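You operate a simulated robot arm through the tools that you are given. There is no shell and no other tool. Be economical: measure what you need, move in short steps, check, and stop when the job is done.

You run a simulated two-armed robot. Do the job below in one go: nothing can be reset, and whatever is moved stays where it is left.

## Task
Pick up the mailer bundle from the steel table top with one hand, pass it to the other hand and put it on the top of the corner cabinet. Take the bench order and leave it on the top of the corner cabinet. Fetch the green wiping pad from the packing bench top and set it on the sorting table top. Lift the waste bin lid open. Do these in any order.

Only the result counts: the job must be done as asked and must still hold three seconds after the hand-in. Knocking over, shifting, dropping, spilling or breaking anything else fails it. Lids that push on must go on centred and level and be pressed home; caps that screw on are set level and turned clockwise until they are tight.

## Robot
Two 7-joint arms with fingered hands on one trunk, on a base that drives. Base frame: it is fixed to the floor where the robot stands at the start and does not move with it; the origin is under the middle of the robot, x ahead of it, y to its left, z up. Lengths are in m, angles in degrees, forces in N, time in s.
The left shoulder is at the start at [0.021, 0.125, 1.427], the right one opposite. With the tool pointing down near the work surface each hand reaches from about 0.1 to 0.7 m from the robot's upright axis, wherever it stands, measured 20 degrees to its own side. Places, roughly: bench order [-0.25, 5.75, 1]; mailer bundle [0.5, 0, 1]; sorting table top [-4, 6.1, 0.8]; top of the corner cabinet [0.5, 4, 0.8]; waste bin lid [0.4, 4.4, 0.7]; wiping pad [-1.25, 5.75, 1]. Payload 4 kg a hand.
The TCP of each hand is the grasp point between the finger pads, 0.029 m short of the fingertips. In the tool frame z runs along the fingers and y along their closing line. Largest opening 0.1 m; the body of the gripper starts 0.034 m behind the TCP. The gripper is a hand of 5 fingers: y runs from the thumb to the fingers, the wrist lies at [-0.015, -0.105, -0.177] in the tool frame, and closing takes about 1.5 s.
Orientation is told as [roll, pitch, yaw] about the base's x, y, z axes, in that order, counted from this pose: with the fingers straight down and the wrist toward the robot, the tool's x, y and z point along [0, 1, 0], [1, 0, 0] and [0, 0, -1] of the base frame.

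## Interface
- The arms move only by the tool step_arm. It takes "left_increments", "right_increments" or both (then of equal length, played together; a hand with none holds still); each is a list that holds one entry, the list of rows, each a list of 6 numbers: the shift along the base's x, y, z in units of 300 mm (1.0 is 300 mm), then the turn, a rotation vector about the base's x, y, z in units of 45 degrees (1.0 is 45 degrees). In form: [[[tx, ty, tz, wx, wy, wz], ...]]. A call has 1 to 10 rows; each row is the pose to reach, as a shift and turn from the pose commanded when the call began. "left_fingers" and "right_fingers" are, for a hand that has rows, the gripper command, from -1 (shut) to 1 (fully open), values between in proportion, set as the call begins (left out, the last holds). A call with a number of a shift or a turn outside -1 to 1 is refused whole. A row lasts 0.2 s, in which the tool goes at most 0.05 m and 8.6 degrees; a call with a longer step from one row to the next is refused whole, and so is a gripper value outside its range. Where a pose cannot be reached the arm comes as near as it can. A force on the tool above 40 N (or 10 N above the force at the start of the call, whichever is more), or a blocked arm, ends the call early, and 0.2 s more pass. The fingers move at their own pace (about 0.045 m/s each) and stop on an object; they squeeze with about 24 N. The grip force told is the motor's: it shows also when the fingers shut on nothing. Time passes only in rows, and 0.2 s behind the last, so rows that repeat a pose let the fingers close. It gives the time, the measured TCP pose, the force on the tool (base axes), the opening and the grip force at its end, in the units of the frame above (readings bear some noise), with the torque about the TCP (base axes, N m) and any sound that the robot's microphone picked up.
- Cameras (640 x 400 px; columns grow to the right, rows downward): "scene" is now at [0.0941, 0.0198, 1.5227]; the picture's right is [0.27, -0.96, -0.00], its down [-0.81, -0.22, -0.54] and it looks along [0.52, 0.14, -0.84] (base axes); focal length 291 px, centre (320, 200). "left" rides on the left gripper at [-0.066, -0.086, -0.121] in its tool frame; the picture's right is [-0.76, -0.31, 0.58], its down [0.59, -0.70, 0.40] and it looks along [0.28, 0.64, 0.71] (tool axes); focal length 247 px, centre (320, 200). "right" rides on the right gripper at [0.066, -0.086, -0.121] in its tool frame; the picture's right is [-0.76, 0.31, -0.58], its down [-0.59, -0.70, 0.40] and it looks along [-0.28, 0.64, 0.71] (tool axes); focal length 247 px, centre (320, 200).
- snapshot(camera): a new picture of that camera. No time passes.
- lift_body(by): slides the trunk up (or, below 0, down) by that many m; the arms and the scene camera ride with it, the base frame stays. It gives what a move gives, with no picture.
- steer(legs): drives the robot by 1 to 6 legs, each [ahead, turn to the left] in m and degrees, along the robot's own axes; the way and the turn of a leg run together, so that a leg with both is an arc; at most 1.5 m and 180 degrees a leg. The arms and the cameras ride along, it lands a little off, and it stops where it bumps. It gives what a move gives.
- move_fingers(index, middle, ring, little, thumb_bend, thumb_turn, hand): sets how far each is bent, from 0 (flat) to 1 (curled in); at 0.3 the hand is open as for a grip, at 0.7 the pads meet at the TCP. One left out holds its place. A second passes; each finger stops where it meets its share of the squeeze, and holds until it gets a number again. A gripper value or a shape takes the hand back. It gives what a move gives, with no picture; readings hold the bend of each and the force on index, middle, ring, little, thumb and palm. thumb_turn goes from beside the hand (0) to across from the fingers (1), as for a grip.
- hand_shape(shape, hand): the hand has 5 fingers and takes this shape, open, in about a second: jaw (thumb against the fingers, like two jaws); tri (thumb and two fingers); tip (a fingertip pinch); poke (one finger out to press); point (the index stretched); flat (the hand flat); cup (the hand cupped); fist (a fist). The gripper value then closes the fingers along that shape, each until it touches; the sizes above hold for jaw. It gives what a move gives, with no picture.
- pan_tilt(pan, tilt): turns the head with the scene camera to pan (to the left, within 80 degrees either way) and tilt (down, from -29 to 69), counted from straight ahead of the robot. It gives what a move gives.
- point_at(camera, pixels): for up to 12 pixels [column, row] of the newest picture of that camera ("zoom" is the newest enlarged one), the place [x, y, z] in the base frame of the surface seen there, good to about 0.002 m. No time passes.
- zoom(camera, box): a new picture of the part [left, top, right, bottom] of that camera's present view, enlarged. No time passes.
- job_done(): hands the job in; it is judged then, once.

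Keep the steps short. Do not move on a guess: measure, check each grasp and each placing, and mend mistakes. In all there are 110 turns and 108 pictures (those below and enlarged ones count). Leave the grippers open and the arms clear of the work at the hand-in unless told otherwise, and finish with a single line.

The tools are called as a command line: name --argument value ..., lists and objects as JSON in quotes. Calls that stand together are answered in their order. step_arm: Moves the arms, as the interface text tells. Its arguments: {"type":"object","properties":{"left_increments":{"type":"array","items":{"type":"array","items":{"type":"array","items":{"type":"number"}}}},"left_fingers":{"type":"number"},"right_increments":{"type":"array","items":{"type":"array","items":{"type":"array","items":{"type":"number"}}}},"right_fingers":{"type":"number"}},"required":[]} The other tools are called the same way: lift_body (by) slides the trunk up or down; hand_shape (shape, hand) gives the hand a shape; move_fingers (index, middle, ring, little, thumb_bend, thumb_turn, hand) moves the fingers one by one; steer (legs) drives the base; pan_tilt (pan, tilt) turns the head that bears the scene camera; snapshot (camera) takes a picture; point_at (camera, pixels) gives the place of the surface under pixels of a picture; zoom (camera, box) takes an enlarged picture of a part of a camera's view; job_done () hands the job in.

At the start:

```text
time: 0.0
left_ee_pos: [0.2685, 0.1599, 1.0289]
left_orientation: [-0.1, 0.0, 0.0]
left_ft_force: [0.2, -0.6, -0.2]
left_ft_torque: [0.03, -0.01, -0.01]
left_width: 0.0997
left_grip_force: 0.1
left_shape: jaw
left_bend: [0.3, 0.3, 0.3, 0.3, 0.3, 0.98]
left_finger forces: [0.1, 0.1, 0.0, 0.0, 0.0, 0.0]
right_ee_pos: [0.5859, -0.1804, 1.0234]
right_orientation: [0.0, 0.0, 0.0]
right_ft_force: [-0.5, -0.5, -0.8]
right_ft_torque: [0.0, 0.02, -0.01]
right_width: 0.0997
right_grip_force: 0.1
right_shape: jaw
right_bend: [0.3, 0.3, 0.3, 0.3, 0.3, 0.98]
right_finger forces: [0.0, 0.0, 0.0, 0.1, 0.1, 0.0]
trunk travel left (down, up): [-0.624, 0.122]
robot x, y, heading: [0.0015, -0.0033, 0.1]
head pan, tilt: [15.5, 57.4]
```

scene: 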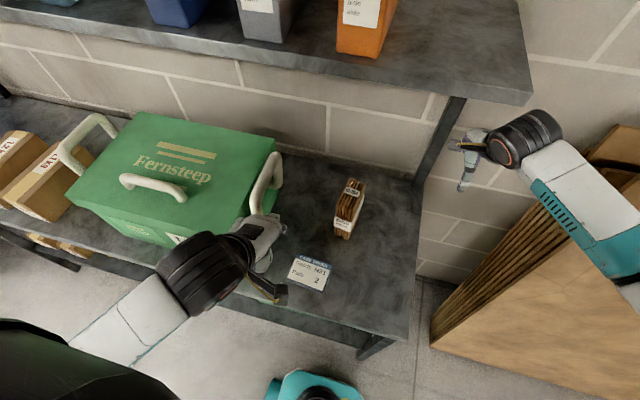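
right: 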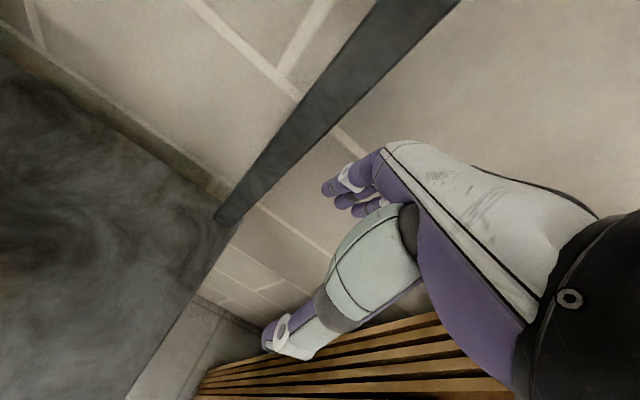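
left: 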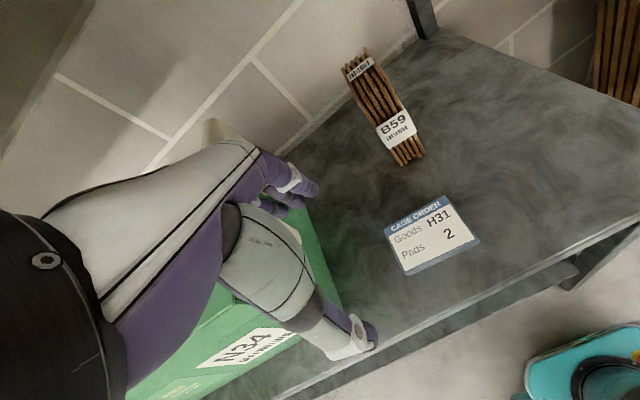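

I see a bundle of brown mailers with a B59 label near scene pixel (348,208) and an order card near (310,272). I'll zoom in on them and measure.

zoom --camera "scene" --box '[240, 150, 440, 300]'

point_at --camera "scene" --pixels '[[349, 182], [363, 186], [334, 235], [348, 239], [348, 210], [330, 215], [380, 215], [310, 272], [300, 160], [400, 335], [270, 180], [460, 90]]'

```text
2.67 times, centred on (340, 225) of scene
```

zoom: 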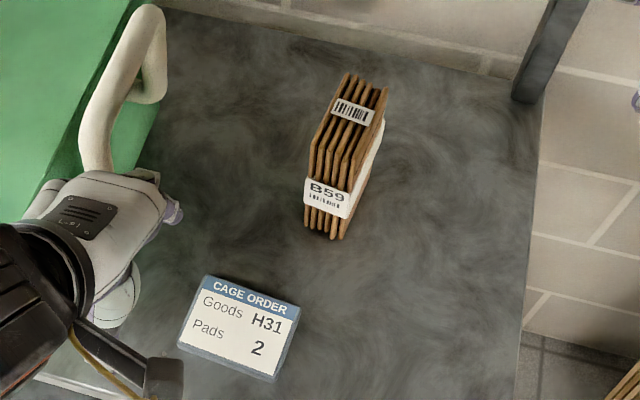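

```text
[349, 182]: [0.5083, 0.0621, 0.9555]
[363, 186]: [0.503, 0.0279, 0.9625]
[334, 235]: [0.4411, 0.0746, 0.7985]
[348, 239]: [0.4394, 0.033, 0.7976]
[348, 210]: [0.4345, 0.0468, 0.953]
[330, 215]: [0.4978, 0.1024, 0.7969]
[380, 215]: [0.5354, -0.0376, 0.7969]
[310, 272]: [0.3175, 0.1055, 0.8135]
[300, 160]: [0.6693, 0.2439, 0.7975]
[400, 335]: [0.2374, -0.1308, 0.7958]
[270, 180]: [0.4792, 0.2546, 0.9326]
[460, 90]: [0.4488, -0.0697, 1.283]
```

The bundle stands on edge. I'll measure its top corners more finely in the zoom.

point_at --camera "zoom" --pixels '[[346, 80], [383, 94], [315, 145], [357, 158], [352, 110], [320, 212], [345, 180], [310, 185], [345, 215], [378, 160], [240, 330], [336, 150]]'

pan_tilt --pan 80 --tilt 10

snapshot --camera "scene"

```text
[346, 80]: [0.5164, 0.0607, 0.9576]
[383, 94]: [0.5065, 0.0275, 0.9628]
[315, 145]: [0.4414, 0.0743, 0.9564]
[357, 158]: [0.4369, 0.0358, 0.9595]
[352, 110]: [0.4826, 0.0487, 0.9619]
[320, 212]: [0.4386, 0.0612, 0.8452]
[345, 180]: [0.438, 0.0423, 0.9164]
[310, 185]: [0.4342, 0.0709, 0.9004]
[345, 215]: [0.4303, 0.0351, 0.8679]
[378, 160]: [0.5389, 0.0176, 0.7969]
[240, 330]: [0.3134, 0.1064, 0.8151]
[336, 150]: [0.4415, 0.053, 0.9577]
```

```text
time: 1.4
left_ee_pos: [0.269, 0.1596, 1.0296]
left_orientation: [0.0, 0.0, 0.0]
left_ft_force: [0.3, -0.5, -0.4]
left_ft_torque: [-0.01, -0.02, 0.01]
left_width: 0.0996
left_grip_force: 0.1
left_shape: jaw
left_bend: [0.3, 0.3, 0.3, 0.3, 0.3, 0.98]
left_finger forces: [0.1, 0.0, 0.0, 0.0, 0.1, 0.0]
right_ee_pos: [0.5869, -0.1817, 1.025]
right_orientation: [-0.1, 0.0, 0.0]
right_ft_force: [-0.7, -0.3, 0.0]
right_ft_torque: [0.01, 0.0, -0.03]
right_width: 0.0998
right_grip_force: 0.1
right_shape: jaw
right_bend: [0.3, 0.3, 0.3, 0.3, 0.3, 0.98]
right_finger forces: [0.0, 0.0, 0.0, 0.0, 0.1, 0.0]
trunk travel left (down, up): [-0.624, 0.122]
robot x, y, heading: [0.0005, 0.0003, -0.1]
head pan, tilt: [80.0, 10.0]
```

```text
103 pictures are left
```

scene: 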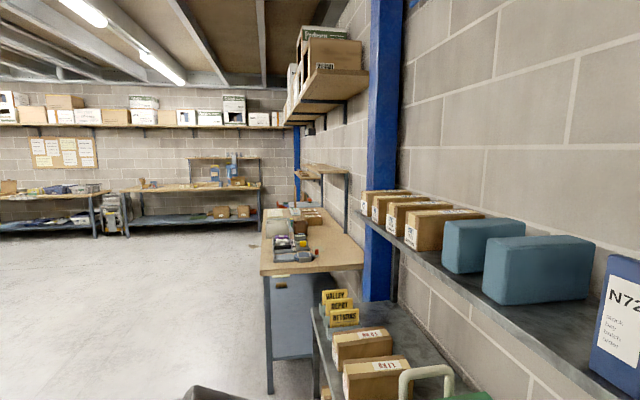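

Next I'll pull the right hand back and turn it 45° on the way, staying clear of the shelf leg.

step_arm --right_increments '[[[-0.11, 0, 0, 0, 0, 0], [-0.22, 0, 0, 0, 0, 0.19], [-0.33, 0, 0, 0, 0, 0.38], [-0.44, 0, 0, 0, 0, 0.57], [-0.55, 0.0, 0, 0, 0, 0.76], [-0.66, 0.0, 0, 0, 0, 0.9]]]' --right_fingers 1

pan_tilt --pan 0 --tilt 50

snapshot --camera "scene"

```text
time: 2.8
left_ee_pos: [0.2677, 0.1593, 1.0299]
left_orientation: [0.0, -0.1, 0.0]
left_ft_force: [-1.2, 0.1, 0.7]
left_ft_torque: [-0.02, 0.02, -0.02]
left_width: 0.1
left_grip_force: 0.2
left_shape: jaw
left_bend: [0.3, 0.3, 0.3, 0.3, 0.3, 0.98]
left_finger forces: [0.0, 0.0, 0.0, 0.0, 0.1, 0.0]
right_ee_pos: [0.386, -0.179, 1.0254]
right_orientation: [0.1, -0.1, 40.7]
right_ft_force: [0.1, 0.3, 0.2]
right_ft_torque: [-0.02, 0.0, 0.02]
right_width: 0.0997
right_grip_force: 0.1
right_shape: jaw
right_bend: [0.3, 0.3, 0.3, 0.3, 0.3, 0.98]
right_finger forces: [0.0, 0.0, 0.0, 0.1, 0.0, 0.0]
trunk travel left (down, up): [-0.624, 0.122]
robot x, y, heading: [0.0038, 0.0002, 0.2]
head pan, tilt: [80.0, 10.0]
```

```text
time: 4.3
left_ee_pos: [0.2686, 0.1594, 1.0291]
left_orientation: [0.0, 0.0, -0.1]
left_ft_force: [-0.2, 0.4, -0.6]
left_ft_torque: [-0.01, 0.01, -0.04]
left_width: 0.1002
left_grip_force: 0.0
left_shape: jaw
left_bend: [0.3, 0.3, 0.3, 0.3, 0.3, 0.98]
left_finger forces: [0.0, 0.0, 0.1, 0.0, 0.1, 0.0]
right_ee_pos: [0.3877, -0.1803, 1.0244]
right_orientation: [0.0, 0.1, 40.5]
right_ft_force: [-0.1, 0.6, -0.5]
right_ft_torque: [-0.04, 0.02, -0.04]
right_width: 0.1
right_grip_force: 0.1
right_shape: jaw
right_bend: [0.3, 0.3, 0.3, 0.3, 0.3, 0.98]
right_finger forces: [0.1, 0.1, 0.0, 0.0, 0.1, 0.1]
trunk travel left (down, up): [-0.624, 0.122]
robot x, y, heading: [0.0021, -0.0007, -0.1]
head pan, tilt: [0.0, 50.0]
```

```text
102 pictures are left
```

scene: 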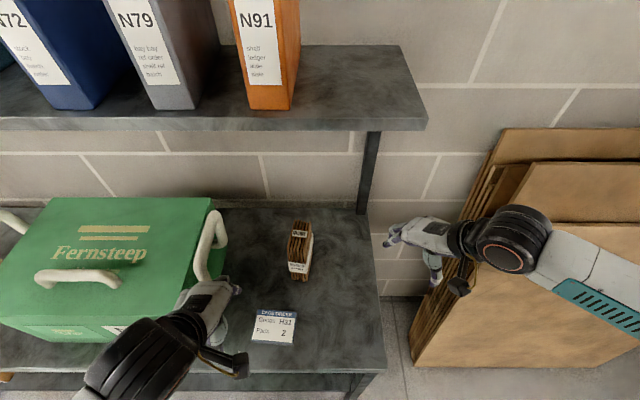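

I'll measure the shelf's front edge and leg before moving in.

point_at --camera "scene" --pixels '[[250, 114], [250, 127], [420, 126], [370, 160], [360, 205], [384, 370], [100, 375], [445, 240], [510, 240], [540, 260]]'

step_arm --right_increments '[[[0, 0.1, 0.02, 0, 0, 0.19], [0, 0.2, 0.03, 0, 0, 0.38], [0, 0.32, 0.03, 0, 0, 0.57], [0, 0.42, 0.03, 0, 0, 0.76], [0, 0.5, 0.03, 0, 0, 0.91]]]'

snapshot --camera "scene"

```text
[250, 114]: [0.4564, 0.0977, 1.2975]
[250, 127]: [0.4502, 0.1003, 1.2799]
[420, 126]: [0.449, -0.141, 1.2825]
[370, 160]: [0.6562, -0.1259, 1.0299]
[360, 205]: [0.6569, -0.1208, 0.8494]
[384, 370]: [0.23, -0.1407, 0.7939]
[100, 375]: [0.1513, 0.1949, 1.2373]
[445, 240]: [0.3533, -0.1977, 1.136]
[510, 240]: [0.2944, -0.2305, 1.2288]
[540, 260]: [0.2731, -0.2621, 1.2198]
```

```text
time: 5.5
left_ee_pos: [0.2701, 0.1597, 1.0298]
left_orientation: [0.0, 0.1, 0.0]
left_ft_force: [-1.3, 0.5, -0.3]
left_ft_torque: [0.02, 0.01, 0.01]
left_width: 0.0995
left_grip_force: 0.0
left_shape: jaw
left_bend: [0.3, 0.3, 0.3, 0.3, 0.3, 0.98]
left_finger forces: [0.1, 0.0, 0.1, 0.0, 0.1, 0.0]
right_ee_pos: [0.3879, -0.0297, 1.0332]
right_orientation: [-0.1, 0.1, 81.6]
right_ft_force: [-0.3, 1.5, -0.5]
right_ft_torque: [-0.03, -0.01, -0.01]
right_width: 0.0997
right_grip_force: 0.0
right_shape: jaw
right_bend: [0.3, 0.3, 0.3, 0.3, 0.3, 0.98]
right_finger forces: [0.1, 0.0, 0.0, 0.1, 0.0, 0.1]
trunk travel left (down, up): [-0.624, 0.122]
robot x, y, heading: [-0.0009, 0.0029, -0.0]
head pan, tilt: [0.0, 50.0]
```

```text
101 pictures are left
```

scene: 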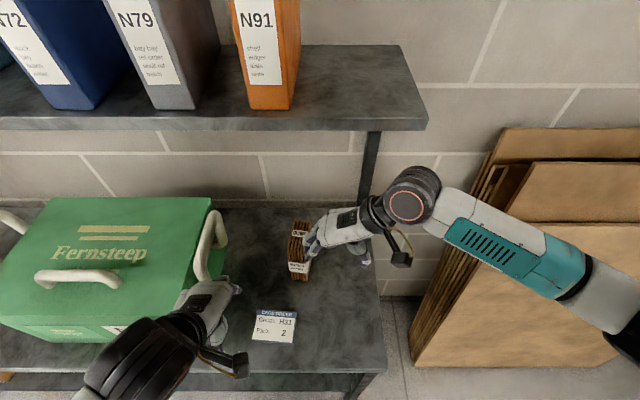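

point_at --camera "scene" --pixels '[[413, 172], [405, 205], [430, 175], [340, 225], [375, 205], [470, 215], [400, 260], [310, 235], [365, 255]]'

snapshot --camera "right"

```text
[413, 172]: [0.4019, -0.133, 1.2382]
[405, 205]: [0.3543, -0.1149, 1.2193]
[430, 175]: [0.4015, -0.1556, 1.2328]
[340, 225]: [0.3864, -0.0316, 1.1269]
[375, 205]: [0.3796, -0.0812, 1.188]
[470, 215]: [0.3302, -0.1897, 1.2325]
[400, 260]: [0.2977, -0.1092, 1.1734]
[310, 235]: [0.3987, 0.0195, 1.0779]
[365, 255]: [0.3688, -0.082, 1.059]
```

```text
100 pictures are left
```

right: 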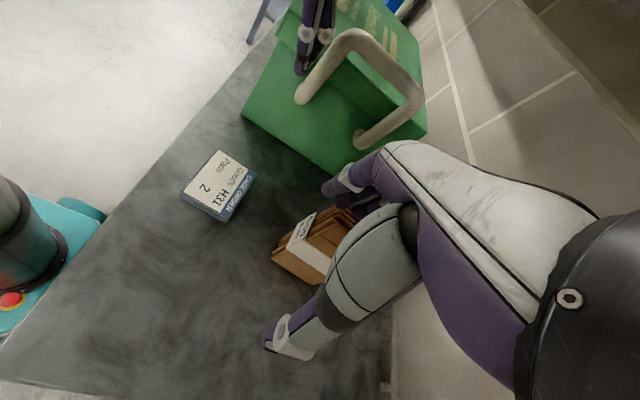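

Wrist top z is 1.238 and the shelf underside is 1.28, so there is room. I'll move above the bundle at (0.474, 0.050).

step_arm --right_increments '[[[0.05, 0.09, -0.03, 0, 0, 0], [0.12, 0.18, -0.06, 0, 0, 0], [0.2, 0.263, -0.07, 0, 0, 0], [0.287, 0.263, -0.07, 0, 0, 0]]]'

snapshot --camera "scene"

snapshot --camera "right"

```text
time: 6.5
left_ee_pos: [0.2685, 0.1591, 1.0292]
left_orientation: [0.0, 0.1, 0.0]
left_ft_force: [-0.2, 0.3, -0.1]
left_ft_torque: [0.0, -0.02, 0.0]
left_width: 0.0999
left_grip_force: 0.0
left_shape: jaw
left_bend: [0.3, 0.3, 0.3, 0.3, 0.3, 0.98]
left_finger forces: [0.1, 0.0, 0.0, 0.1, 0.0, 0.0]
right_ee_pos: [0.4753, 0.0473, 1.0123]
right_orientation: [0.1, 0.0, 81.5]
right_ft_force: [0.6, 0.3, -0.8]
right_ft_torque: [0.01, 0.02, -0.01]
right_width: 0.0998
right_grip_force: 0.0
right_shape: jaw
right_bend: [0.3, 0.3, 0.3, 0.3, 0.3, 0.98]
right_finger forces: [0.0, 0.0, 0.0, 0.1, 0.0, 0.0]
trunk travel left (down, up): [-0.624, 0.122]
robot x, y, heading: [0.0024, -0.0021, 0.2]
head pan, tilt: [0.0, 50.0]
```

```text
99 pictures are left
```

scene: 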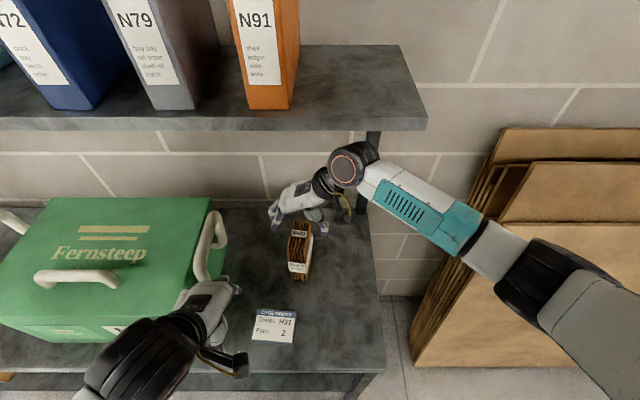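

```text
98 pictures are left
```

right: 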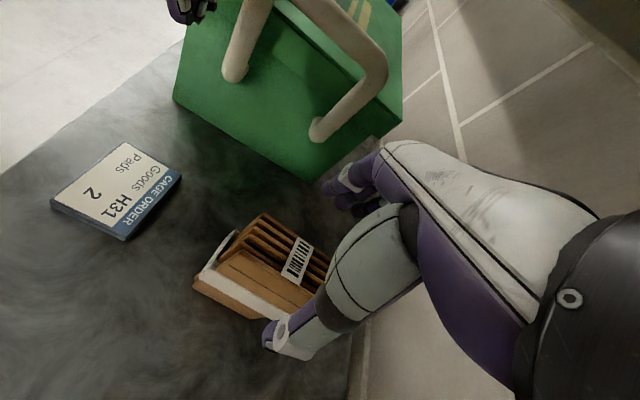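

The fingers straddle the bundle. I'll go down to z≈0.932 and then close.

step_arm --right_increments '[[[0, 0.008, -0.07, 0, 0, 0], [0, 0.008, -0.14, 0, 0, 0], [0, 0.008, -0.2, 0, 0, 0], [0, 0.008, -0.25, 0, 0, 0]]]'

snapshot --camera "right"

```text
time: 7.5
left_ee_pos: [0.2681, 0.1592, 1.0287]
left_orientation: [0.0, -0.1, -0.1]
left_ft_force: [0.1, -0.2, 0.0]
left_ft_torque: [0.02, 0.04, 0.0]
left_width: 0.0998
left_grip_force: 0.1
left_shape: jaw
left_bend: [0.3, 0.3, 0.3, 0.3, 0.3, 0.98]
left_finger forces: [0.1, 0.1, 0.0, 0.1, 0.0, 0.0]
right_ee_pos: [0.4745, 0.0503, 0.936]
right_orientation: [0.1, 0.0, 81.4]
right_ft_force: [0.0, 0.0, 0.6]
right_ft_torque: [0.03, 0.02, 0.0]
right_width: 0.0995
right_grip_force: 0.0
right_shape: jaw
right_bend: [0.3, 0.3, 0.3, 0.3, 0.3, 0.98]
right_finger forces: [0.0, 0.1, 0.0, 0.0, 0.0, 0.0]
trunk travel left (down, up): [-0.624, 0.122]
robot x, y, heading: [-0.0006, -0.003, -0.2]
head pan, tilt: [0.0, 50.0]
```

```text
97 pictures are left
```

right: 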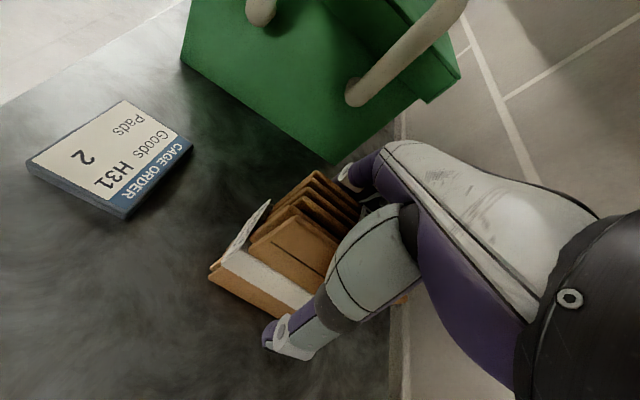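

Straddled with no contact. Closing now.

step_arm --right_increments '[[[0, 0, 0, 0, 0, 0], [0, 0, 0, 0, 0, 0], [0, 0, 0, 0, 0, 0], [0, 0, 0, 0, 0, 0], [0, 0, 0, 0, 0, 0], [0, 0, 0, 0, 0, 0], [0, 0, 0, 0, 0, 0], [0, 0, 0, 0, 0, 0]]]' --right_fingers -1

step_arm --right_increments '[[[0, 0, 0.05, 0, 0, 0], [0, 0, 0.1, 0, 0, 0], [0, 0, 0.16, 0, 0, 0]]]'

snapshot --camera "scene"

```text
time: 9.3
left_ee_pos: [0.2688, 0.1609, 1.0284]
left_orientation: [0.0, -0.1, 0.0]
left_ft_force: [-0.4, -0.1, 0.7]
left_ft_torque: [0.0, -0.01, 0.01]
left_width: 0.1
left_grip_force: 0.0
left_shape: jaw
left_bend: [0.3, 0.3, 0.3, 0.3, 0.3, 0.98]
left_finger forces: [0.1, 0.0, 0.0, 0.1, 0.1, 0.1]
right_ee_pos: [0.4743, 0.0495, 0.9359]
right_orientation: [0.0, 0.0, 81.5]
right_ft_force: [-0.2, -0.4, -0.7]
right_ft_torque: [-0.03, 0.0, 0.0]
right_width: 0.0391
right_grip_force: 24.1
right_shape: jaw
right_bend: [0.47, 0.51, 0.74, 0.55, 0.38, 0.99]
right_finger forces: [12.2, 5.8, 2.6, 1.6, 22.3, 0.0]
trunk travel left (down, up): [-0.624, 0.122]
robot x, y, heading: [-0.0031, -0.0012, 0.1]
head pan, tilt: [0.0, 50.0]
```

```text
time: 10.1
left_ee_pos: [0.2689, 0.1601, 1.0286]
left_orientation: [0.0, 0.0, 0.0]
left_ft_force: [0.0, -0.6, -0.7]
left_ft_torque: [0.0, 0.0, 0.01]
left_width: 0.0996
left_grip_force: 0.1
left_shape: jaw
left_bend: [0.3, 0.3, 0.3, 0.3, 0.3, 0.98]
left_finger forces: [0.0, 0.1, 0.0, 0.0, 0.0, 0.1]
right_ee_pos: [0.4734, 0.0495, 0.9849]
right_orientation: [0.0, 0.1, 81.5]
right_ft_force: [0.4, 0.1, -1.1]
right_ft_torque: [0.0, 0.04, 0.01]
right_width: 0.0397
right_grip_force: 23.6
right_shape: jaw
right_bend: [0.47, 0.51, 0.74, 0.55, 0.38, 0.99]
right_finger forces: [12.3, 5.8, 2.6, 1.2, 22.0, 0.0]
trunk travel left (down, up): [-0.624, 0.122]
robot x, y, heading: [-0.0, -0.0024, 0.2]
head pan, tilt: [0.0, 50.0]
```

```text
96 pictures are left
```

scene: 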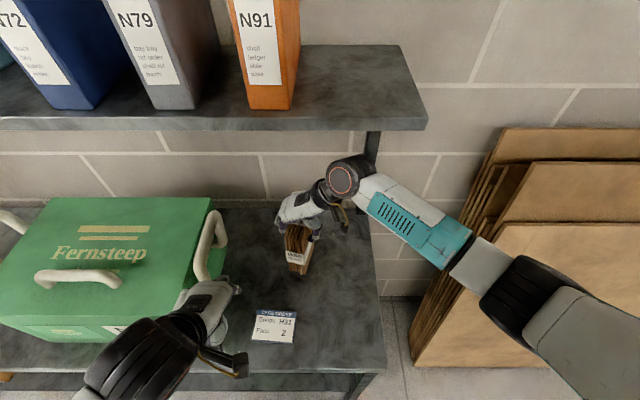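

The bundle is held (24 N). I'll draw it back and up, out from under the shelf.

step_arm --right_increments '[[[-0.1, -0.02, 0.05, 0, 0, 0], [-0.2, -0.07, 0.1, 0, 0, 0], [-0.3, -0.15, 0.2, 0, 0, -0.15], [-0.38, -0.25, 0.3, 0, 0, -0.3], [-0.42, -0.35, 0.4, 0, 0, -0.45], [-0.42, -0.4, 0.45, 0, 0, -0.6], [-0.42, -0.4, 0.45, 0, 0, -0.75], [-0.42, -0.4, 0.45, 0, 0, -0.9]]]'

pan_tilt --pan 80 --tilt 35

snapshot --camera "scene"

```text
time: 11.9
left_ee_pos: [0.2681, 0.1583, 1.0294]
left_orientation: [0.0, -0.1, 0.0]
left_ft_force: [-0.4, 0.2, 0.3]
left_ft_torque: [0.0, -0.03, 0.0]
left_width: 0.0999
left_grip_force: 0.1
left_shape: jaw
left_bend: [0.3, 0.3, 0.3, 0.3, 0.3, 0.98]
left_finger forces: [0.1, 0.0, 0.1, 0.0, 0.0, 0.0]
right_ee_pos: [0.3468, -0.0711, 1.1204]
right_orientation: [0.0, 0.0, 40.8]
right_ft_force: [-0.2, 0.1, -0.3]
right_ft_torque: [-0.02, 0.01, 0.01]
right_width: 0.0395
right_grip_force: 23.7
right_shape: jaw
right_bend: [0.47, 0.51, 0.74, 0.55, 0.38, 0.99]
right_finger forces: [12.4, 5.7, 2.7, 1.2, 22.1, 0.1]
trunk travel left (down, up): [-0.624, 0.122]
robot x, y, heading: [-0.0006, 0.0011, 0.0]
head pan, tilt: [0.0, 50.0]
```

```text
time: 13.4
left_ee_pos: [0.2675, 0.1591, 1.0285]
left_orientation: [-0.1, 0.0, -0.1]
left_ft_force: [0.1, 0.1, -0.3]
left_ft_torque: [0.04, -0.01, 0.01]
left_width: 0.1
left_grip_force: 0.0
left_shape: jaw
left_bend: [0.3, 0.3, 0.3, 0.3, 0.3, 0.98]
left_finger forces: [0.0, 0.1, 0.0, 0.0, 0.0, 0.0]
right_ee_pos: [0.3466, -0.0709, 1.1192]
right_orientation: [0.0, 0.0, 41.0]
right_ft_force: [0.5, 0.2, -0.8]
right_ft_torque: [0.0, 0.02, 0.02]
right_width: 0.0397
right_grip_force: 24.1
right_shape: jaw
right_bend: [0.47, 0.51, 0.74, 0.55, 0.38, 0.99]
right_finger forces: [12.3, 5.8, 2.6, 1.3, 22.0, 0.0]
trunk travel left (down, up): [-0.624, 0.122]
robot x, y, heading: [-0.0002, -0.0004, -0.0]
head pan, tilt: [80.0, 35.0]
```

```text
95 pictures are left
```

scene: 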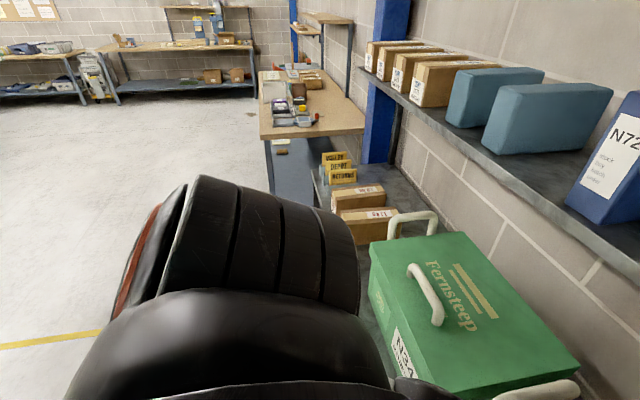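

The floor to the left is open. I'll reverse 0.3 m for room to do the handover in free air.

steer --legs '[[-0.3, 0]]'

pan_tilt --pan 0 --tilt 50

snapshot --camera "scene"

```text
time: 15.4
left_ee_pos: [-0.0327, 0.1597, 1.0295]
left_orientation: [0.0, 0.0, 0.3]
left_ft_force: [-0.8, 0.0, -1.3]
left_ft_torque: [-0.01, -0.02, -0.01]
left_width: 0.0995
left_grip_force: 0.0
left_shape: jaw
left_bend: [0.3, 0.3, 0.3, 0.3, 0.3, 0.98]
left_finger forces: [0.0, 0.0, 0.0, 0.0, 0.0, 0.0]
right_ee_pos: [0.0467, -0.0705, 1.1204]
right_orientation: [0.0, 0.0, 41.2]
right_ft_force: [-0.3, -0.3, -1.3]
right_ft_torque: [-0.01, -0.02, 0.04]
right_width: 0.0396
right_grip_force: 23.4
right_shape: jaw
right_bend: [0.47, 0.51, 0.74, 0.55, 0.38, 0.99]
right_finger forces: [12.3, 5.8, 2.7, 1.2, 22.1, 0.0]
trunk travel left (down, up): [-0.624, 0.122]
robot x, y, heading: [-0.3006, 0.0024, 0.1]
head pan, tilt: [80.0, 35.0]
```

```text
time: 17.0
left_ee_pos: [-0.0321, 0.1606, 1.0291]
left_orientation: [-0.1, 0.0, 0.1]
left_ft_force: [-0.3, -0.4, 0.2]
left_ft_torque: [-0.01, 0.01, 0.0]
left_width: 0.1
left_grip_force: 0.1
left_shape: jaw
left_bend: [0.3, 0.3, 0.3, 0.3, 0.3, 0.98]
left_finger forces: [0.1, 0.0, 0.0, 0.0, 0.1, 0.0]
right_ee_pos: [0.0493, -0.0699, 1.1204]
right_orientation: [0.1, 0.0, 41.2]
right_ft_force: [0.5, 0.0, -1.4]
right_ft_torque: [0.02, 0.02, -0.01]
right_width: 0.0394
right_grip_force: 23.7
right_shape: jaw
right_bend: [0.47, 0.51, 0.74, 0.55, 0.38, 0.99]
right_finger forces: [12.3, 5.7, 2.6, 1.2, 21.9, 0.0]
trunk travel left (down, up): [-0.624, 0.122]
robot x, y, heading: [-0.2967, 0.0007, 0.1]
head pan, tilt: [0.0, 50.0]
```

```text
94 pictures are left
```

scene: 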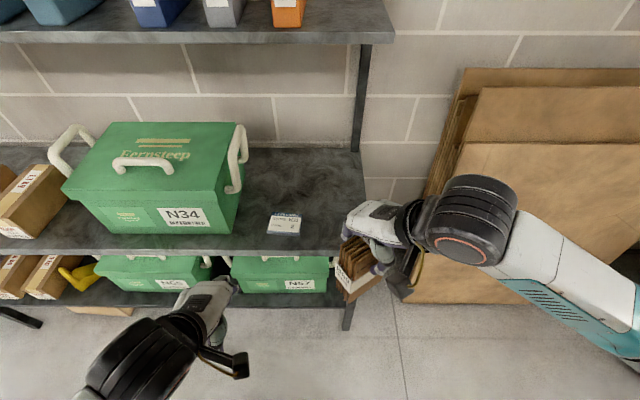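

Free space now. I'll square the right hand (yaw to 0) and bring the left hand to the same height, well off to the left.

step_arm --right_increments '[[[0.03, -0.03, 0, 0, 0, -0.16], [0.06, -0.06, 0, 0, 0, -0.32], [0.09, -0.09, 0, 0, 0, -0.48], [0.12, -0.12, 0, 0, 0, -0.64], [0.15, -0.15, 0, 0, 0, -0.8], [0.17, -0.17, 0, 0, 0, -0.915]]]' --left_increments '[[[0.07, 0.07, 0.05, 0, 0, 0], [0.14, 0.14, 0.1, 0, 0, 0], [0.21, 0.21, 0.15, 0, 0, 0], [0.28, 0.28, 0.2, 0, 0, 0], [0.36, 0.35, 0.25, 0, 0, 0], [0.44, 0.4, 0.3, 0, 0, 0]]]'

step_arm --right_increments '[[[0, 0, 0, 0.18, 0, 0], [0, 0, 0, 0.36, 0, 0], [0, 0, 0, 0.54, 0, 0], [0, 0, 0, 0.72, 0, 0], [0, 0, 0, 0.9, 0, 0], [0, 0, 0, 1, 0, 0]]]' --left_increments '[[[0, 0, 0, -0.18, 0, 0], [0, 0, 0, -0.36, 0, 0], [0, 0, 0, -0.54, 0, 0], [0, 0, 0, -0.72, 0, 0], [0, 0, 0, -0.9, 0, 0], [0, 0, 0, -1, 0, 0]]]'

step_arm --right_increments '[[[0, 0, 0, 0.18, 0, 0], [0, 0, 0, 0.36, 0, 0], [0, 0, 0, 0.54, 0, 0], [0, 0, 0, 0.72, 0, 0], [0, 0, 0, 0.9, 0, 0], [0, 0, 0, 1, 0, 0]]]' --left_increments '[[[0, 0, 0, -0.18, 0, 0], [0, 0, 0, -0.36, 0, 0], [0, 0, 0, -0.54, 0, 0], [0, 0, 0, -0.72, 0, 0], [0, 0, 0, -0.9, 0, 0], [0, 0, 0, -1, 0, 0]]]'

snapshot --camera "scene"

```text
time: 18.4
left_ee_pos: [0.1003, 0.2809, 1.1198]
left_orientation: [-0.1, 0.0, 0.2]
left_ft_force: [-0.8, -0.6, 0.7]
left_ft_torque: [-0.01, 0.01, -0.02]
left_width: 0.1
left_grip_force: 0.1
left_shape: jaw
left_bend: [0.3, 0.3, 0.3, 0.3, 0.3, 0.98]
left_finger forces: [0.1, 0.0, 0.0, 0.1, 0.0, 0.0]
right_ee_pos: [0.1006, -0.1212, 1.1202]
right_orientation: [-0.1, 0.1, -0.1]
right_ft_force: [0.5, -0.5, -1.2]
right_ft_torque: [-0.01, -0.01, 0.0]
right_width: 0.0391
right_grip_force: 23.8
right_shape: jaw
right_bend: [0.47, 0.51, 0.74, 0.55, 0.38, 0.99]
right_finger forces: [12.3, 5.9, 2.7, 1.3, 22.0, 0.0]
trunk travel left (down, up): [-0.624, 0.122]
robot x, y, heading: [-0.2985, -0.0077, 0.2]
head pan, tilt: [0.0, 50.0]
```

```text
time: 19.8
left_ee_pos: [0.0993, 0.2796, 1.1195]
left_orientation: [-45.1, 0.1, 0.2]
left_ft_force: [1.0, -0.6, -0.1]
left_ft_torque: [0.0, -0.02, 0.0]
left_width: 0.0998
left_grip_force: 0.1
left_shape: jaw
left_bend: [0.3, 0.3, 0.3, 0.3, 0.3, 0.98]
left_finger forces: [0.1, 0.0, 0.0, 0.2, 0.1, 0.1]
right_ee_pos: [0.1001, -0.1211, 1.12]
right_orientation: [45.1, 0.1, 0.1]
right_ft_force: [-0.4, -0.1, -0.8]
right_ft_torque: [-0.03, 0.01, 0.0]
right_width: 0.0398
right_grip_force: 23.6
right_shape: jaw
right_bend: [0.47, 0.51, 0.74, 0.55, 0.38, 0.99]
right_finger forces: [12.2, 5.8, 2.8, 1.3, 21.9, 0.0]
trunk travel left (down, up): [-0.624, 0.122]
robot x, y, heading: [-0.298, -0.0014, 0.2]
head pan, tilt: [0.0, 50.0]
```

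```text
time: 21.2
left_ee_pos: [0.1007, 0.2819, 1.1179]
left_orientation: [-90.1, 0.3, 0.1]
left_ft_force: [-0.6, -0.2, 0.7]
left_ft_torque: [-0.01, -0.02, 0.01]
left_width: 0.0998
left_grip_force: 0.0
left_shape: jaw
left_bend: [0.3, 0.3, 0.3, 0.3, 0.3, 0.98]
left_finger forces: [0.0, 0.1, 0.1, 0.0, 0.0, 0.0]
right_ee_pos: [0.0987, -0.1215, 1.1212]
right_orientation: [90.1, 0.0, 0.0]
right_ft_force: [0.0, 0.4, -1.5]
right_ft_torque: [-0.03, -0.02, 0.01]
right_width: 0.0394
right_grip_force: 23.9
right_shape: jaw
right_bend: [0.47, 0.51, 0.74, 0.55, 0.38, 0.99]
right_finger forces: [12.2, 5.9, 2.7, 1.2, 21.8, 0.0]
trunk travel left (down, up): [-0.624, 0.122]
robot x, y, heading: [-0.3012, -0.0001, 0.3]
head pan, tilt: [0.0, 50.0]
```

```text
93 pictures are left
```

scene: 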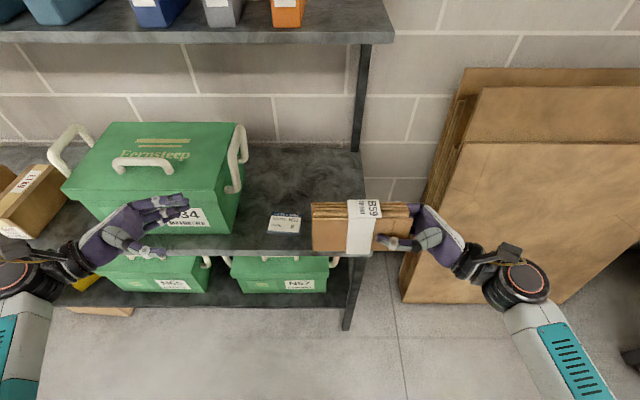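

The bundle lies between the palms. I'll measure its free (left) end.

point_at --camera "scene" --pixels '[[315, 207], [315, 215], [315, 245], [400, 207], [398, 248], [183, 200], [150, 215], [160, 252]]'

```text
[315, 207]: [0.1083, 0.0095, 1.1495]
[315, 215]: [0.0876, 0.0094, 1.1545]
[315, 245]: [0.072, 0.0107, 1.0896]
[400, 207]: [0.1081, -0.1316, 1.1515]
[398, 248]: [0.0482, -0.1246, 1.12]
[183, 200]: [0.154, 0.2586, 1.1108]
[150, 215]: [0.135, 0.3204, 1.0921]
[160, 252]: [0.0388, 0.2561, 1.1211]
```

The free end is at y≈0.012, centre x≈0.098. The left hand goes in along −y to y≈−0.013.

step_arm --left_increments '[[[-0.004, -0.15, 0.0, 0, 0, 0], [-0.008, -0.3, 0, 0, 0, 0], [-0.008, -0.45, 0, 0, 0, 0], [-0.008, -0.58, 0, 0, 0, 0], [-0.008, -0.68, 0, 0, 0, 0], [-0.008, -0.78, 0, 0, 0, 0], [-0.008, -0.88, 0, 0, 0, 0], [-0.008, -0.97, 0, 0, 0, 0]]]'

snapshot --camera "scene"

```text
time: 23.0
left_ee_pos: [0.1001, -0.013, 1.1188]
left_orientation: [-89.9, 0.2, 0.1]
left_ft_force: [0.2, 0.5, -0.7]
left_ft_torque: [0.02, 0.0, -0.01]
left_width: 0.0997
left_grip_force: 0.1
left_shape: jaw
left_bend: [0.3, 0.3, 0.3, 0.3, 0.3, 0.98]
left_finger forces: [0.1, 0.0, 0.0, 0.0, 0.1, 0.0]
right_ee_pos: [0.0999, -0.1213, 1.1214]
right_orientation: [90.0, 0.0, 0.0]
right_ft_force: [0.2, -0.3, -1.3]
right_ft_torque: [-0.05, -0.04, 0.0]
right_width: 0.0394
right_grip_force: 24.0
right_shape: jaw
right_bend: [0.47, 0.51, 0.74, 0.55, 0.38, 0.99]
right_finger forces: [12.3, 5.9, 2.6, 1.3, 21.7, 0.0]
trunk travel left (down, up): [-0.624, 0.122]
robot x, y, heading: [-0.2994, 0.0007, 0.1]
head pan, tilt: [0.0, 50.0]
```

```text
92 pictures are left
```

scene: 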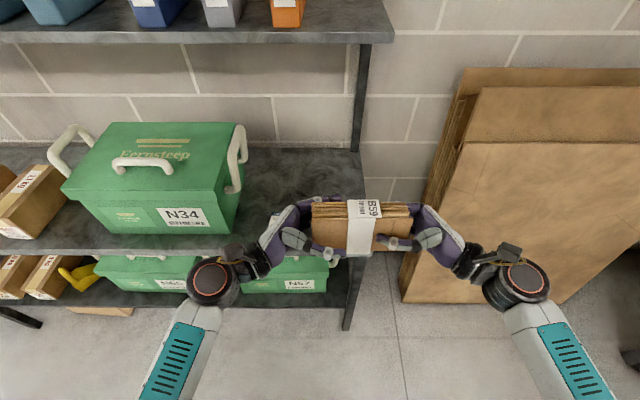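

The left hand straddles the free end. I'll close it and see if it holds.

step_arm --left_increments '[[[0, 0, 0, 0, 0, 0], [0, 0, 0, 0, 0, 0], [0, 0, 0, 0, 0, 0], [0, 0, 0, 0, 0, 0], [0, 0, 0, 0, 0, 0], [0, 0, 0, 0, 0, 0], [0, 0, 0, 0, 0, 0], [0, 0, 0, 0, 0, 0], [0, 0, 0, 0, 0, 0]]]' --left_fingers -1

```text
time: 25.0
left_ee_pos: [0.0996, -0.013, 1.1179]
left_orientation: [-90.0, 0.2, 0.0]
left_ft_force: [-1.2, -0.3, -0.8]
left_ft_torque: [0.02, -0.01, -0.09]
left_width: 0.0398
left_grip_force: 24.1
left_shape: jaw
left_bend: [0.47, 0.52, 0.74, 0.55, 0.38, 1.0]
left_finger forces: [11.5, 6.1, 2.7, 0.4, 21.6, 0.0]
right_ee_pos: [0.0987, -0.1223, 1.1208]
right_orientation: [90.0, 0.0, 0.1]
right_ft_force: [1.2, 1.1, -1.8]
right_ft_torque: [-0.08, 0.0, -0.05]
right_width: 0.0395
right_grip_force: 23.5
right_shape: jaw
right_bend: [0.47, 0.51, 0.74, 0.55, 0.38, 0.99]
right_finger forces: [13.1, 6.1, 2.8, 1.0, 21.9, 0.0]
trunk travel left (down, up): [-0.624, 0.122]
robot x, y, heading: [-0.2998, -0.0006, 0.3]
head pan, tilt: [0.0, 50.0]
```

Both hands grip. I'll open the right hand and then pull it away to the right.

step_arm --right_increments '[[[0, 0, 0, 0, 0, 0], [0, 0, 0, 0, 0, 0], [0, 0, 0, 0, 0, 0], [0, 0, 0, 0, 0, 0], [0, 0, 0, 0, 0, 0], [0, 0, 0, 0, 0, 0]]]' --right_fingers 1

step_arm --right_increments '[[[0, -0.08, 0, 0, 0, 0], [0, -0.2, 0, 0, 0, 0], [0, -0.35, 0, 0, 0, 0], [0, -0.5, 0, 0, 0, 0]]]'

snapshot --camera "scene"

```text
time: 26.4
left_ee_pos: [0.0998, -0.0114, 1.1187]
left_orientation: [-90.0, 0.3, 0.0]
left_ft_force: [0.5, 0.3, -1.5]
left_ft_torque: [0.04, 0.0, -0.01]
left_width: 0.0397
left_grip_force: 24.1
left_shape: jaw
left_bend: [0.47, 0.52, 0.74, 0.55, 0.38, 1.0]
left_finger forces: [12.6, 6.7, 2.9, 0.3, 22.3, 0.0]
right_ee_pos: [0.0991, -0.1218, 1.1203]
right_orientation: [90.0, 0.0, -0.1]
right_ft_force: [-0.9, -0.1, 0.0]
right_ft_torque: [0.01, -0.02, 0.02]
right_width: 0.0995
right_grip_force: 0.2
right_shape: jaw
right_bend: [0.3, 0.3, 0.3, 0.3, 0.3, 0.98]
right_finger forces: [0.1, 0.0, 0.0, 0.1, 0.1, 0.0]
trunk travel left (down, up): [-0.624, 0.122]
robot x, y, heading: [-0.3014, -0.0008, 0.3]
head pan, tilt: [0.0, 50.0]
```

```text
time: 27.4
left_ee_pos: [0.0988, -0.013, 1.1182]
left_orientation: [-90.0, 0.3, 0.0]
left_ft_force: [0.0, -0.5, -0.4]
left_ft_torque: [0.07, 0.0, 0.0]
left_width: 0.0395
left_grip_force: 24.0
left_shape: jaw
left_bend: [0.47, 0.52, 0.74, 0.55, 0.38, 1.0]
left_finger forces: [12.7, 6.7, 2.9, 0.4, 22.2, 0.0]
right_ee_pos: [0.1012, -0.2706, 1.122]
right_orientation: [90.1, 0.0, 0.0]
right_ft_force: [-0.2, 0.4, 0.1]
right_ft_torque: [0.01, 0.0, -0.04]
right_width: 0.0998
right_grip_force: 0.1
right_shape: jaw
right_bend: [0.3, 0.3, 0.3, 0.3, 0.3, 0.98]
right_finger forces: [0.0, 0.0, 0.1, 0.0, 0.0, 0.0]
trunk travel left (down, up): [-0.624, 0.122]
robot x, y, heading: [-0.298, -0.0015, 0.1]
head pan, tilt: [0.0, 50.0]
```

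```text
91 pictures are left
```

scene: 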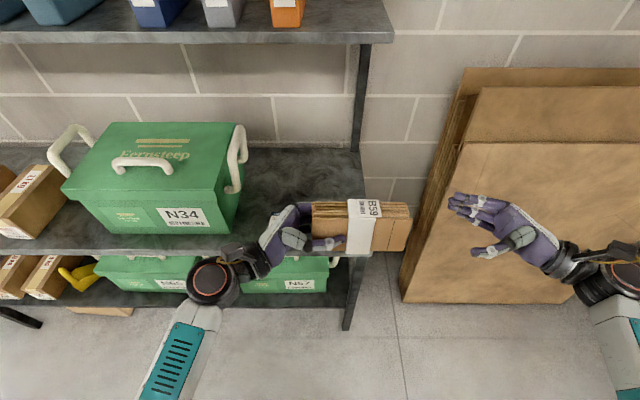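

Handover done. I'll turn both hands back to pointing down and tuck them in for driving.

step_arm --left_increments '[[[0, 0.08, 0.02, 0.18, 0, 0], [0, 0.16, 0.04, 0.36, 0, 0], [0, 0.24, 0.06, 0.54, 0, 0], [0, 0.32, 0.08, 0.72, 0, 0], [0, 0.4, 0.1, 0.9, 0, 0], [0, 0.5, 0.1, 1, 0, 0]]]' --right_increments '[[[0, 0, 0, -0.18, 0, 0], [0, 0, 0, -0.36, 0, 0], [0, 0, 0, -0.54, 0, 0], [0, 0, 0, -0.72, 0, 0], [0, 0, 0, -0.9, 0, 0], [0, 0, 0, -1, 0, 0]]]'

step_arm --left_increments '[[[-0.04, 0, 0.02, 0.18, 0, 0], [-0.08, 0, 0.04, 0.36, 0, 0], [-0.12, 0, 0.06, 0.54, 0, 0], [-0.16, 0, 0.08, 0.72, 0, 0], [-0.2, 0.05, 0.1, 0.9, 0, 0], [-0.24, 0.1, 0.1, 1, 0, 0]]]' --right_increments '[[[-0.04, 0.04, 0, -0.18, 0, 0], [-0.08, 0.08, 0, -0.36, 0, 0], [-0.12, 0.12, 0, -0.54, 0, 0], [-0.16, 0.16, 0, -0.72, 0, 0], [-0.2, 0.2, 0, -0.9, 0, 0], [-0.24, 0.24, 0, -1, 0, 0]]]'

pan_tilt --pan 60 --tilt 15

snapshot --camera "scene"

```text
time: 28.8
left_ee_pos: [0.0978, 0.1394, 1.1476]
left_orientation: [-44.9, 0.2, 0.2]
left_ft_force: [1.0, 0.2, -0.5]
left_ft_torque: [0.02, -0.02, 0.01]
left_width: 0.0396
left_grip_force: 23.9
left_shape: jaw
left_bend: [0.47, 0.52, 0.74, 0.55, 0.38, 1.0]
left_finger forces: [12.6, 6.5, 2.7, 0.3, 22.0, 0.1]
right_ee_pos: [0.0989, -0.2701, 1.1209]
right_orientation: [44.8, 0.0, 0.1]
right_ft_force: [0.4, 0.0, 0.8]
right_ft_torque: [0.02, 0.01, 0.0]
right_width: 0.0997
right_grip_force: 0.0
right_shape: jaw
right_bend: [0.3, 0.3, 0.3, 0.3, 0.3, 0.98]
right_finger forces: [0.1, 0.0, 0.0, 0.1, 0.0, 0.0]
trunk travel left (down, up): [-0.624, 0.122]
robot x, y, heading: [-0.2975, -0.0001, -0.2]
head pan, tilt: [0.0, 50.0]
```

```text
time: 30.2
left_ee_pos: [0.0739, 0.1646, 1.1624]
left_orientation: [0.1, 0.2, 0.2]
left_ft_force: [-0.6, -1.0, -0.3]
left_ft_torque: [-0.04, -0.01, 0.02]
left_width: 0.0396
left_grip_force: 23.7
left_shape: jaw
left_bend: [0.47, 0.52, 0.74, 0.55, 0.38, 1.0]
left_finger forces: [12.6, 6.1, 2.8, 0.1, 21.5, 0.1]
left hand out of reach, approached as far as the arm can: row 3, 4, 5, 6
right_ee_pos: [0.048, -0.2004, 1.1072]
right_orientation: [-0.1, -0.1, -0.1]
right_ft_force: [0.3, -0.2, -0.5]
right_ft_torque: [-0.01, -0.04, 0.0]
right_width: 0.0994
right_grip_force: 0.1
right_shape: jaw
right_bend: [0.3, 0.3, 0.3, 0.3, 0.3, 0.98]
right_finger forces: [0.1, 0.0, 0.1, 0.0, 0.0, 0.0]
right hand out of reach, approached as far as the arm can: row 5, 6
trunk travel left (down, up): [-0.624, 0.122]
robot x, y, heading: [-0.3, 0.0012, 0.4]
head pan, tilt: [0.0, 50.0]
```

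```text
time: 31.5
left_ee_pos: [0.0745, 0.1631, 1.1625]
left_orientation: [0.0, 0.0, 0.2]
left_ft_force: [0.2, 0.4, 0.2]
left_ft_torque: [0.01, 0.01, 0.0]
left_width: 0.0396
left_grip_force: 24.5
left_shape: jaw
left_bend: [0.47, 0.52, 0.74, 0.55, 0.38, 1.0]
left_finger forces: [12.6, 6.2, 2.7, 0.1, 21.5, 0.0]
right_ee_pos: [0.048, -0.2004, 1.1063]
right_orientation: [0.1, 0.0, 0.0]
right_ft_force: [1.0, -1.0, 0.0]
right_ft_torque: [0.01, -0.01, 0.0]
right_width: 0.0999
right_grip_force: 0.1
right_shape: jaw
right_bend: [0.3, 0.3, 0.3, 0.3, 0.3, 0.98]
right_finger forces: [0.0, 0.1, 0.0, 0.0, 0.1, 0.0]
trunk travel left (down, up): [-0.624, 0.122]
robot x, y, heading: [-0.3001, -0.0001, 0.0]
head pan, tilt: [60.0, 15.0]
```

```text
90 pictures are left
```

scene: 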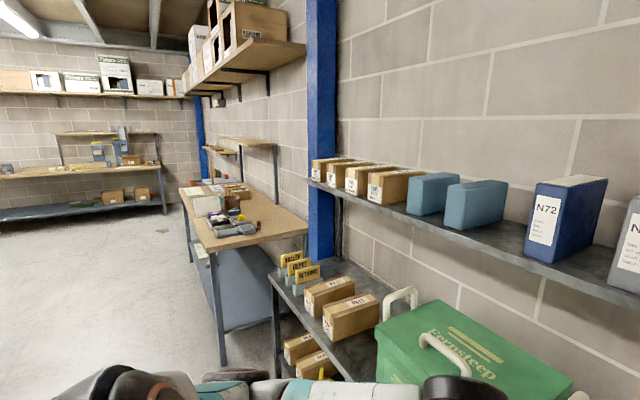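

The way along +y seems open. I'll measure the bench front edges to choose the lane.

point_at --camera "scene" --pixels '[[212, 253], [180, 190], [305, 232], [186, 252], [222, 364], [80, 180], [150, 200], [225, 185], [200, 170], [60, 280], [110, 240]]'

zoom --camera "scene" --box '[0, 100, 320, 300]'

```text
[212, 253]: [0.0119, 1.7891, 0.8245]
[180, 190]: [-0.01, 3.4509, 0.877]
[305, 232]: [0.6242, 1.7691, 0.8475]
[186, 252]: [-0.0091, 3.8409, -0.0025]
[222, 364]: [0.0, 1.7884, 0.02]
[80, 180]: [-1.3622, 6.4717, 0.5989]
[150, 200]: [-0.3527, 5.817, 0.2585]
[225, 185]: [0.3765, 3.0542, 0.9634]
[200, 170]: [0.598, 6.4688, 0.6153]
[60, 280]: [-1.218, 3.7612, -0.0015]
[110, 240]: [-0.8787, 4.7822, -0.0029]
```

```text
2.00 times, centred on (160, 200) of scene
```

zoom: 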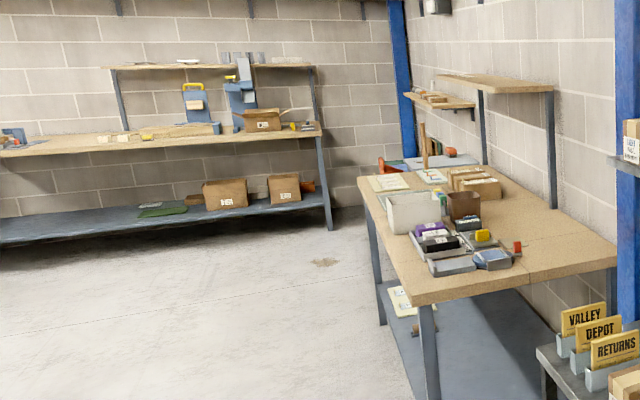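

The bench front is at x≈0 and the lane is clear. I'll turn left 96° and drive about 3.9 m, ending near (−0.7, 3.9), then turn back to face the cabinet.

steer --legs '[[0, 96], [1.4, 0], [1.4, 0], [1.1, 0], [0, -96]]'

pan_tilt --pan 0 --tilt 28

snapshot --camera "scene"

```text
time: 58.9
left_ee_pos: [-0.3813, 4.1015, 1.1624]
left_orientation: [0.0, 0.1, 1.2]
left_ft_force: [-0.1, -0.4, 0.1]
left_ft_torque: [0.01, 0.0, -0.01]
left_width: 0.0392
left_grip_force: 24.3
left_shape: jaw
left_bend: [0.47, 0.52, 0.74, 0.55, 0.38, 1.0]
left_finger forces: [12.3, 6.1, 2.8, 0.2, 21.2, 0.0]
right_ee_pos: [-0.401, 3.7366, 1.1059]
right_orientation: [0.0, 0.0, 1.0]
right_ft_force: [0.0, -0.4, -0.1]
right_ft_torque: [0.02, -0.01, 0.0]
right_width: 0.0997
right_grip_force: 0.1
right_shape: jaw
right_bend: [0.3, 0.3, 0.3, 0.3, 0.3, 0.98]
right_finger forces: [0.1, 0.0, 0.1, 0.0, 0.0, 0.0]
trunk travel left (down, up): [-0.624, 0.122]
robot x, y, heading: [-0.7488, 3.9301, 1.5]
head pan, tilt: [60.0, 15.0]
```

```text
time: 60.2
left_ee_pos: [-0.3809, 4.1022, 1.1629]
left_orientation: [0.0, 0.0, 1.2]
left_ft_force: [-0.2, 0.4, 0.7]
left_ft_torque: [0.01, -0.01, 0.05]
left_width: 0.0392
left_grip_force: 24.2
left_shape: jaw
left_bend: [0.47, 0.52, 0.74, 0.55, 0.38, 1.0]
left_finger forces: [12.3, 6.1, 2.7, 0.1, 21.2, 0.0]
right_ee_pos: [-0.4032, 3.7384, 1.1067]
right_orientation: [0.0, 0.0, 1.0]
right_ft_force: [0.5, 0.2, 0.2]
right_ft_torque: [-0.03, 0.04, 0.0]
right_width: 0.0997
right_grip_force: 0.1
right_shape: jaw
right_bend: [0.3, 0.3, 0.3, 0.3, 0.3, 0.98]
right_finger forces: [0.0, 0.0, 0.1, 0.0, 0.0, 0.0]
trunk travel left (down, up): [-0.624, 0.122]
robot x, y, heading: [-0.7513, 3.9301, 0.8]
head pan, tilt: [0.0, 28.0]
```

```text
88 pictures are left
```

scene: 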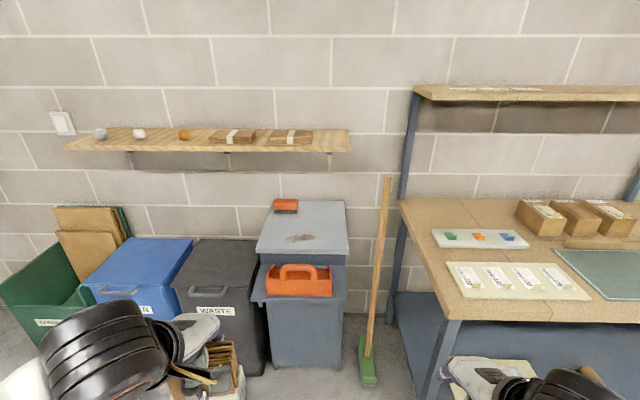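

I see the cabinet (grey, top near (305,225)) with a brush on it, the black WASTE bin at (225,270) and a shelf above. Measuring.

point_at --camera "scene" --pixels '[[270, 205], [343, 205], [260, 250], [346, 252], [310, 225], [286, 206], [300, 238], [300, 285], [240, 255], [208, 293], [192, 245], [258, 246]]'

zoom --camera "scene" --box '[160, 170, 400, 320]'

point_at --camera "scene" --pixels '[[178, 285], [250, 290], [230, 297], [188, 297], [208, 286], [300, 150], [180, 155], [384, 200], [365, 370], [300, 268], [340, 295], [255, 295]]'

```text
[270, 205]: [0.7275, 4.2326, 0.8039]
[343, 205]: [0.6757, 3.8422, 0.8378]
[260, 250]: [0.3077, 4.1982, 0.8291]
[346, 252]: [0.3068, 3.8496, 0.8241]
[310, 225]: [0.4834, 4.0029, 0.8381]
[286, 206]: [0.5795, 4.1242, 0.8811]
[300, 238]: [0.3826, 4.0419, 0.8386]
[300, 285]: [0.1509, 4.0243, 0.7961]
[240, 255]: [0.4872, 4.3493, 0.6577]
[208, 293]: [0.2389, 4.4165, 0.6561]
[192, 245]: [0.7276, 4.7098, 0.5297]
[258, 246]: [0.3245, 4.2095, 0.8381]
```

```text
2.67 times, centred on (280, 245) of scene
```

zoom: 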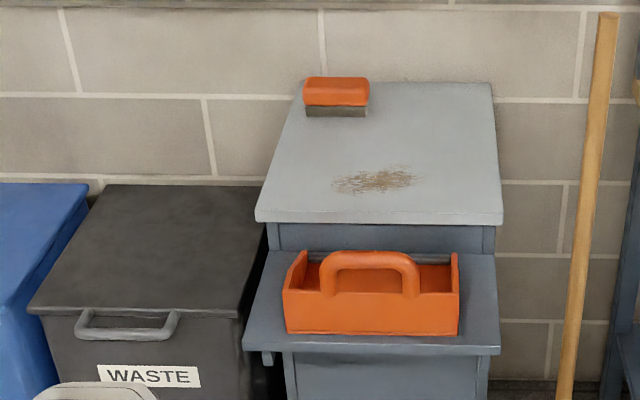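

```text
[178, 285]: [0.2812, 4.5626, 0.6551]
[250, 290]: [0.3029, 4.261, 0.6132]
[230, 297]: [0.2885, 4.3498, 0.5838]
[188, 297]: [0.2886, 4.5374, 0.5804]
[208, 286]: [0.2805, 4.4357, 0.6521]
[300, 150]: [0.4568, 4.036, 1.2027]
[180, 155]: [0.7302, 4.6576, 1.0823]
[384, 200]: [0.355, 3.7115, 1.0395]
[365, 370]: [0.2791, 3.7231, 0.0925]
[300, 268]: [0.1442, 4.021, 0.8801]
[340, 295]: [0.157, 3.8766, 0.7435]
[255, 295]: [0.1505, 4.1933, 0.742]
```

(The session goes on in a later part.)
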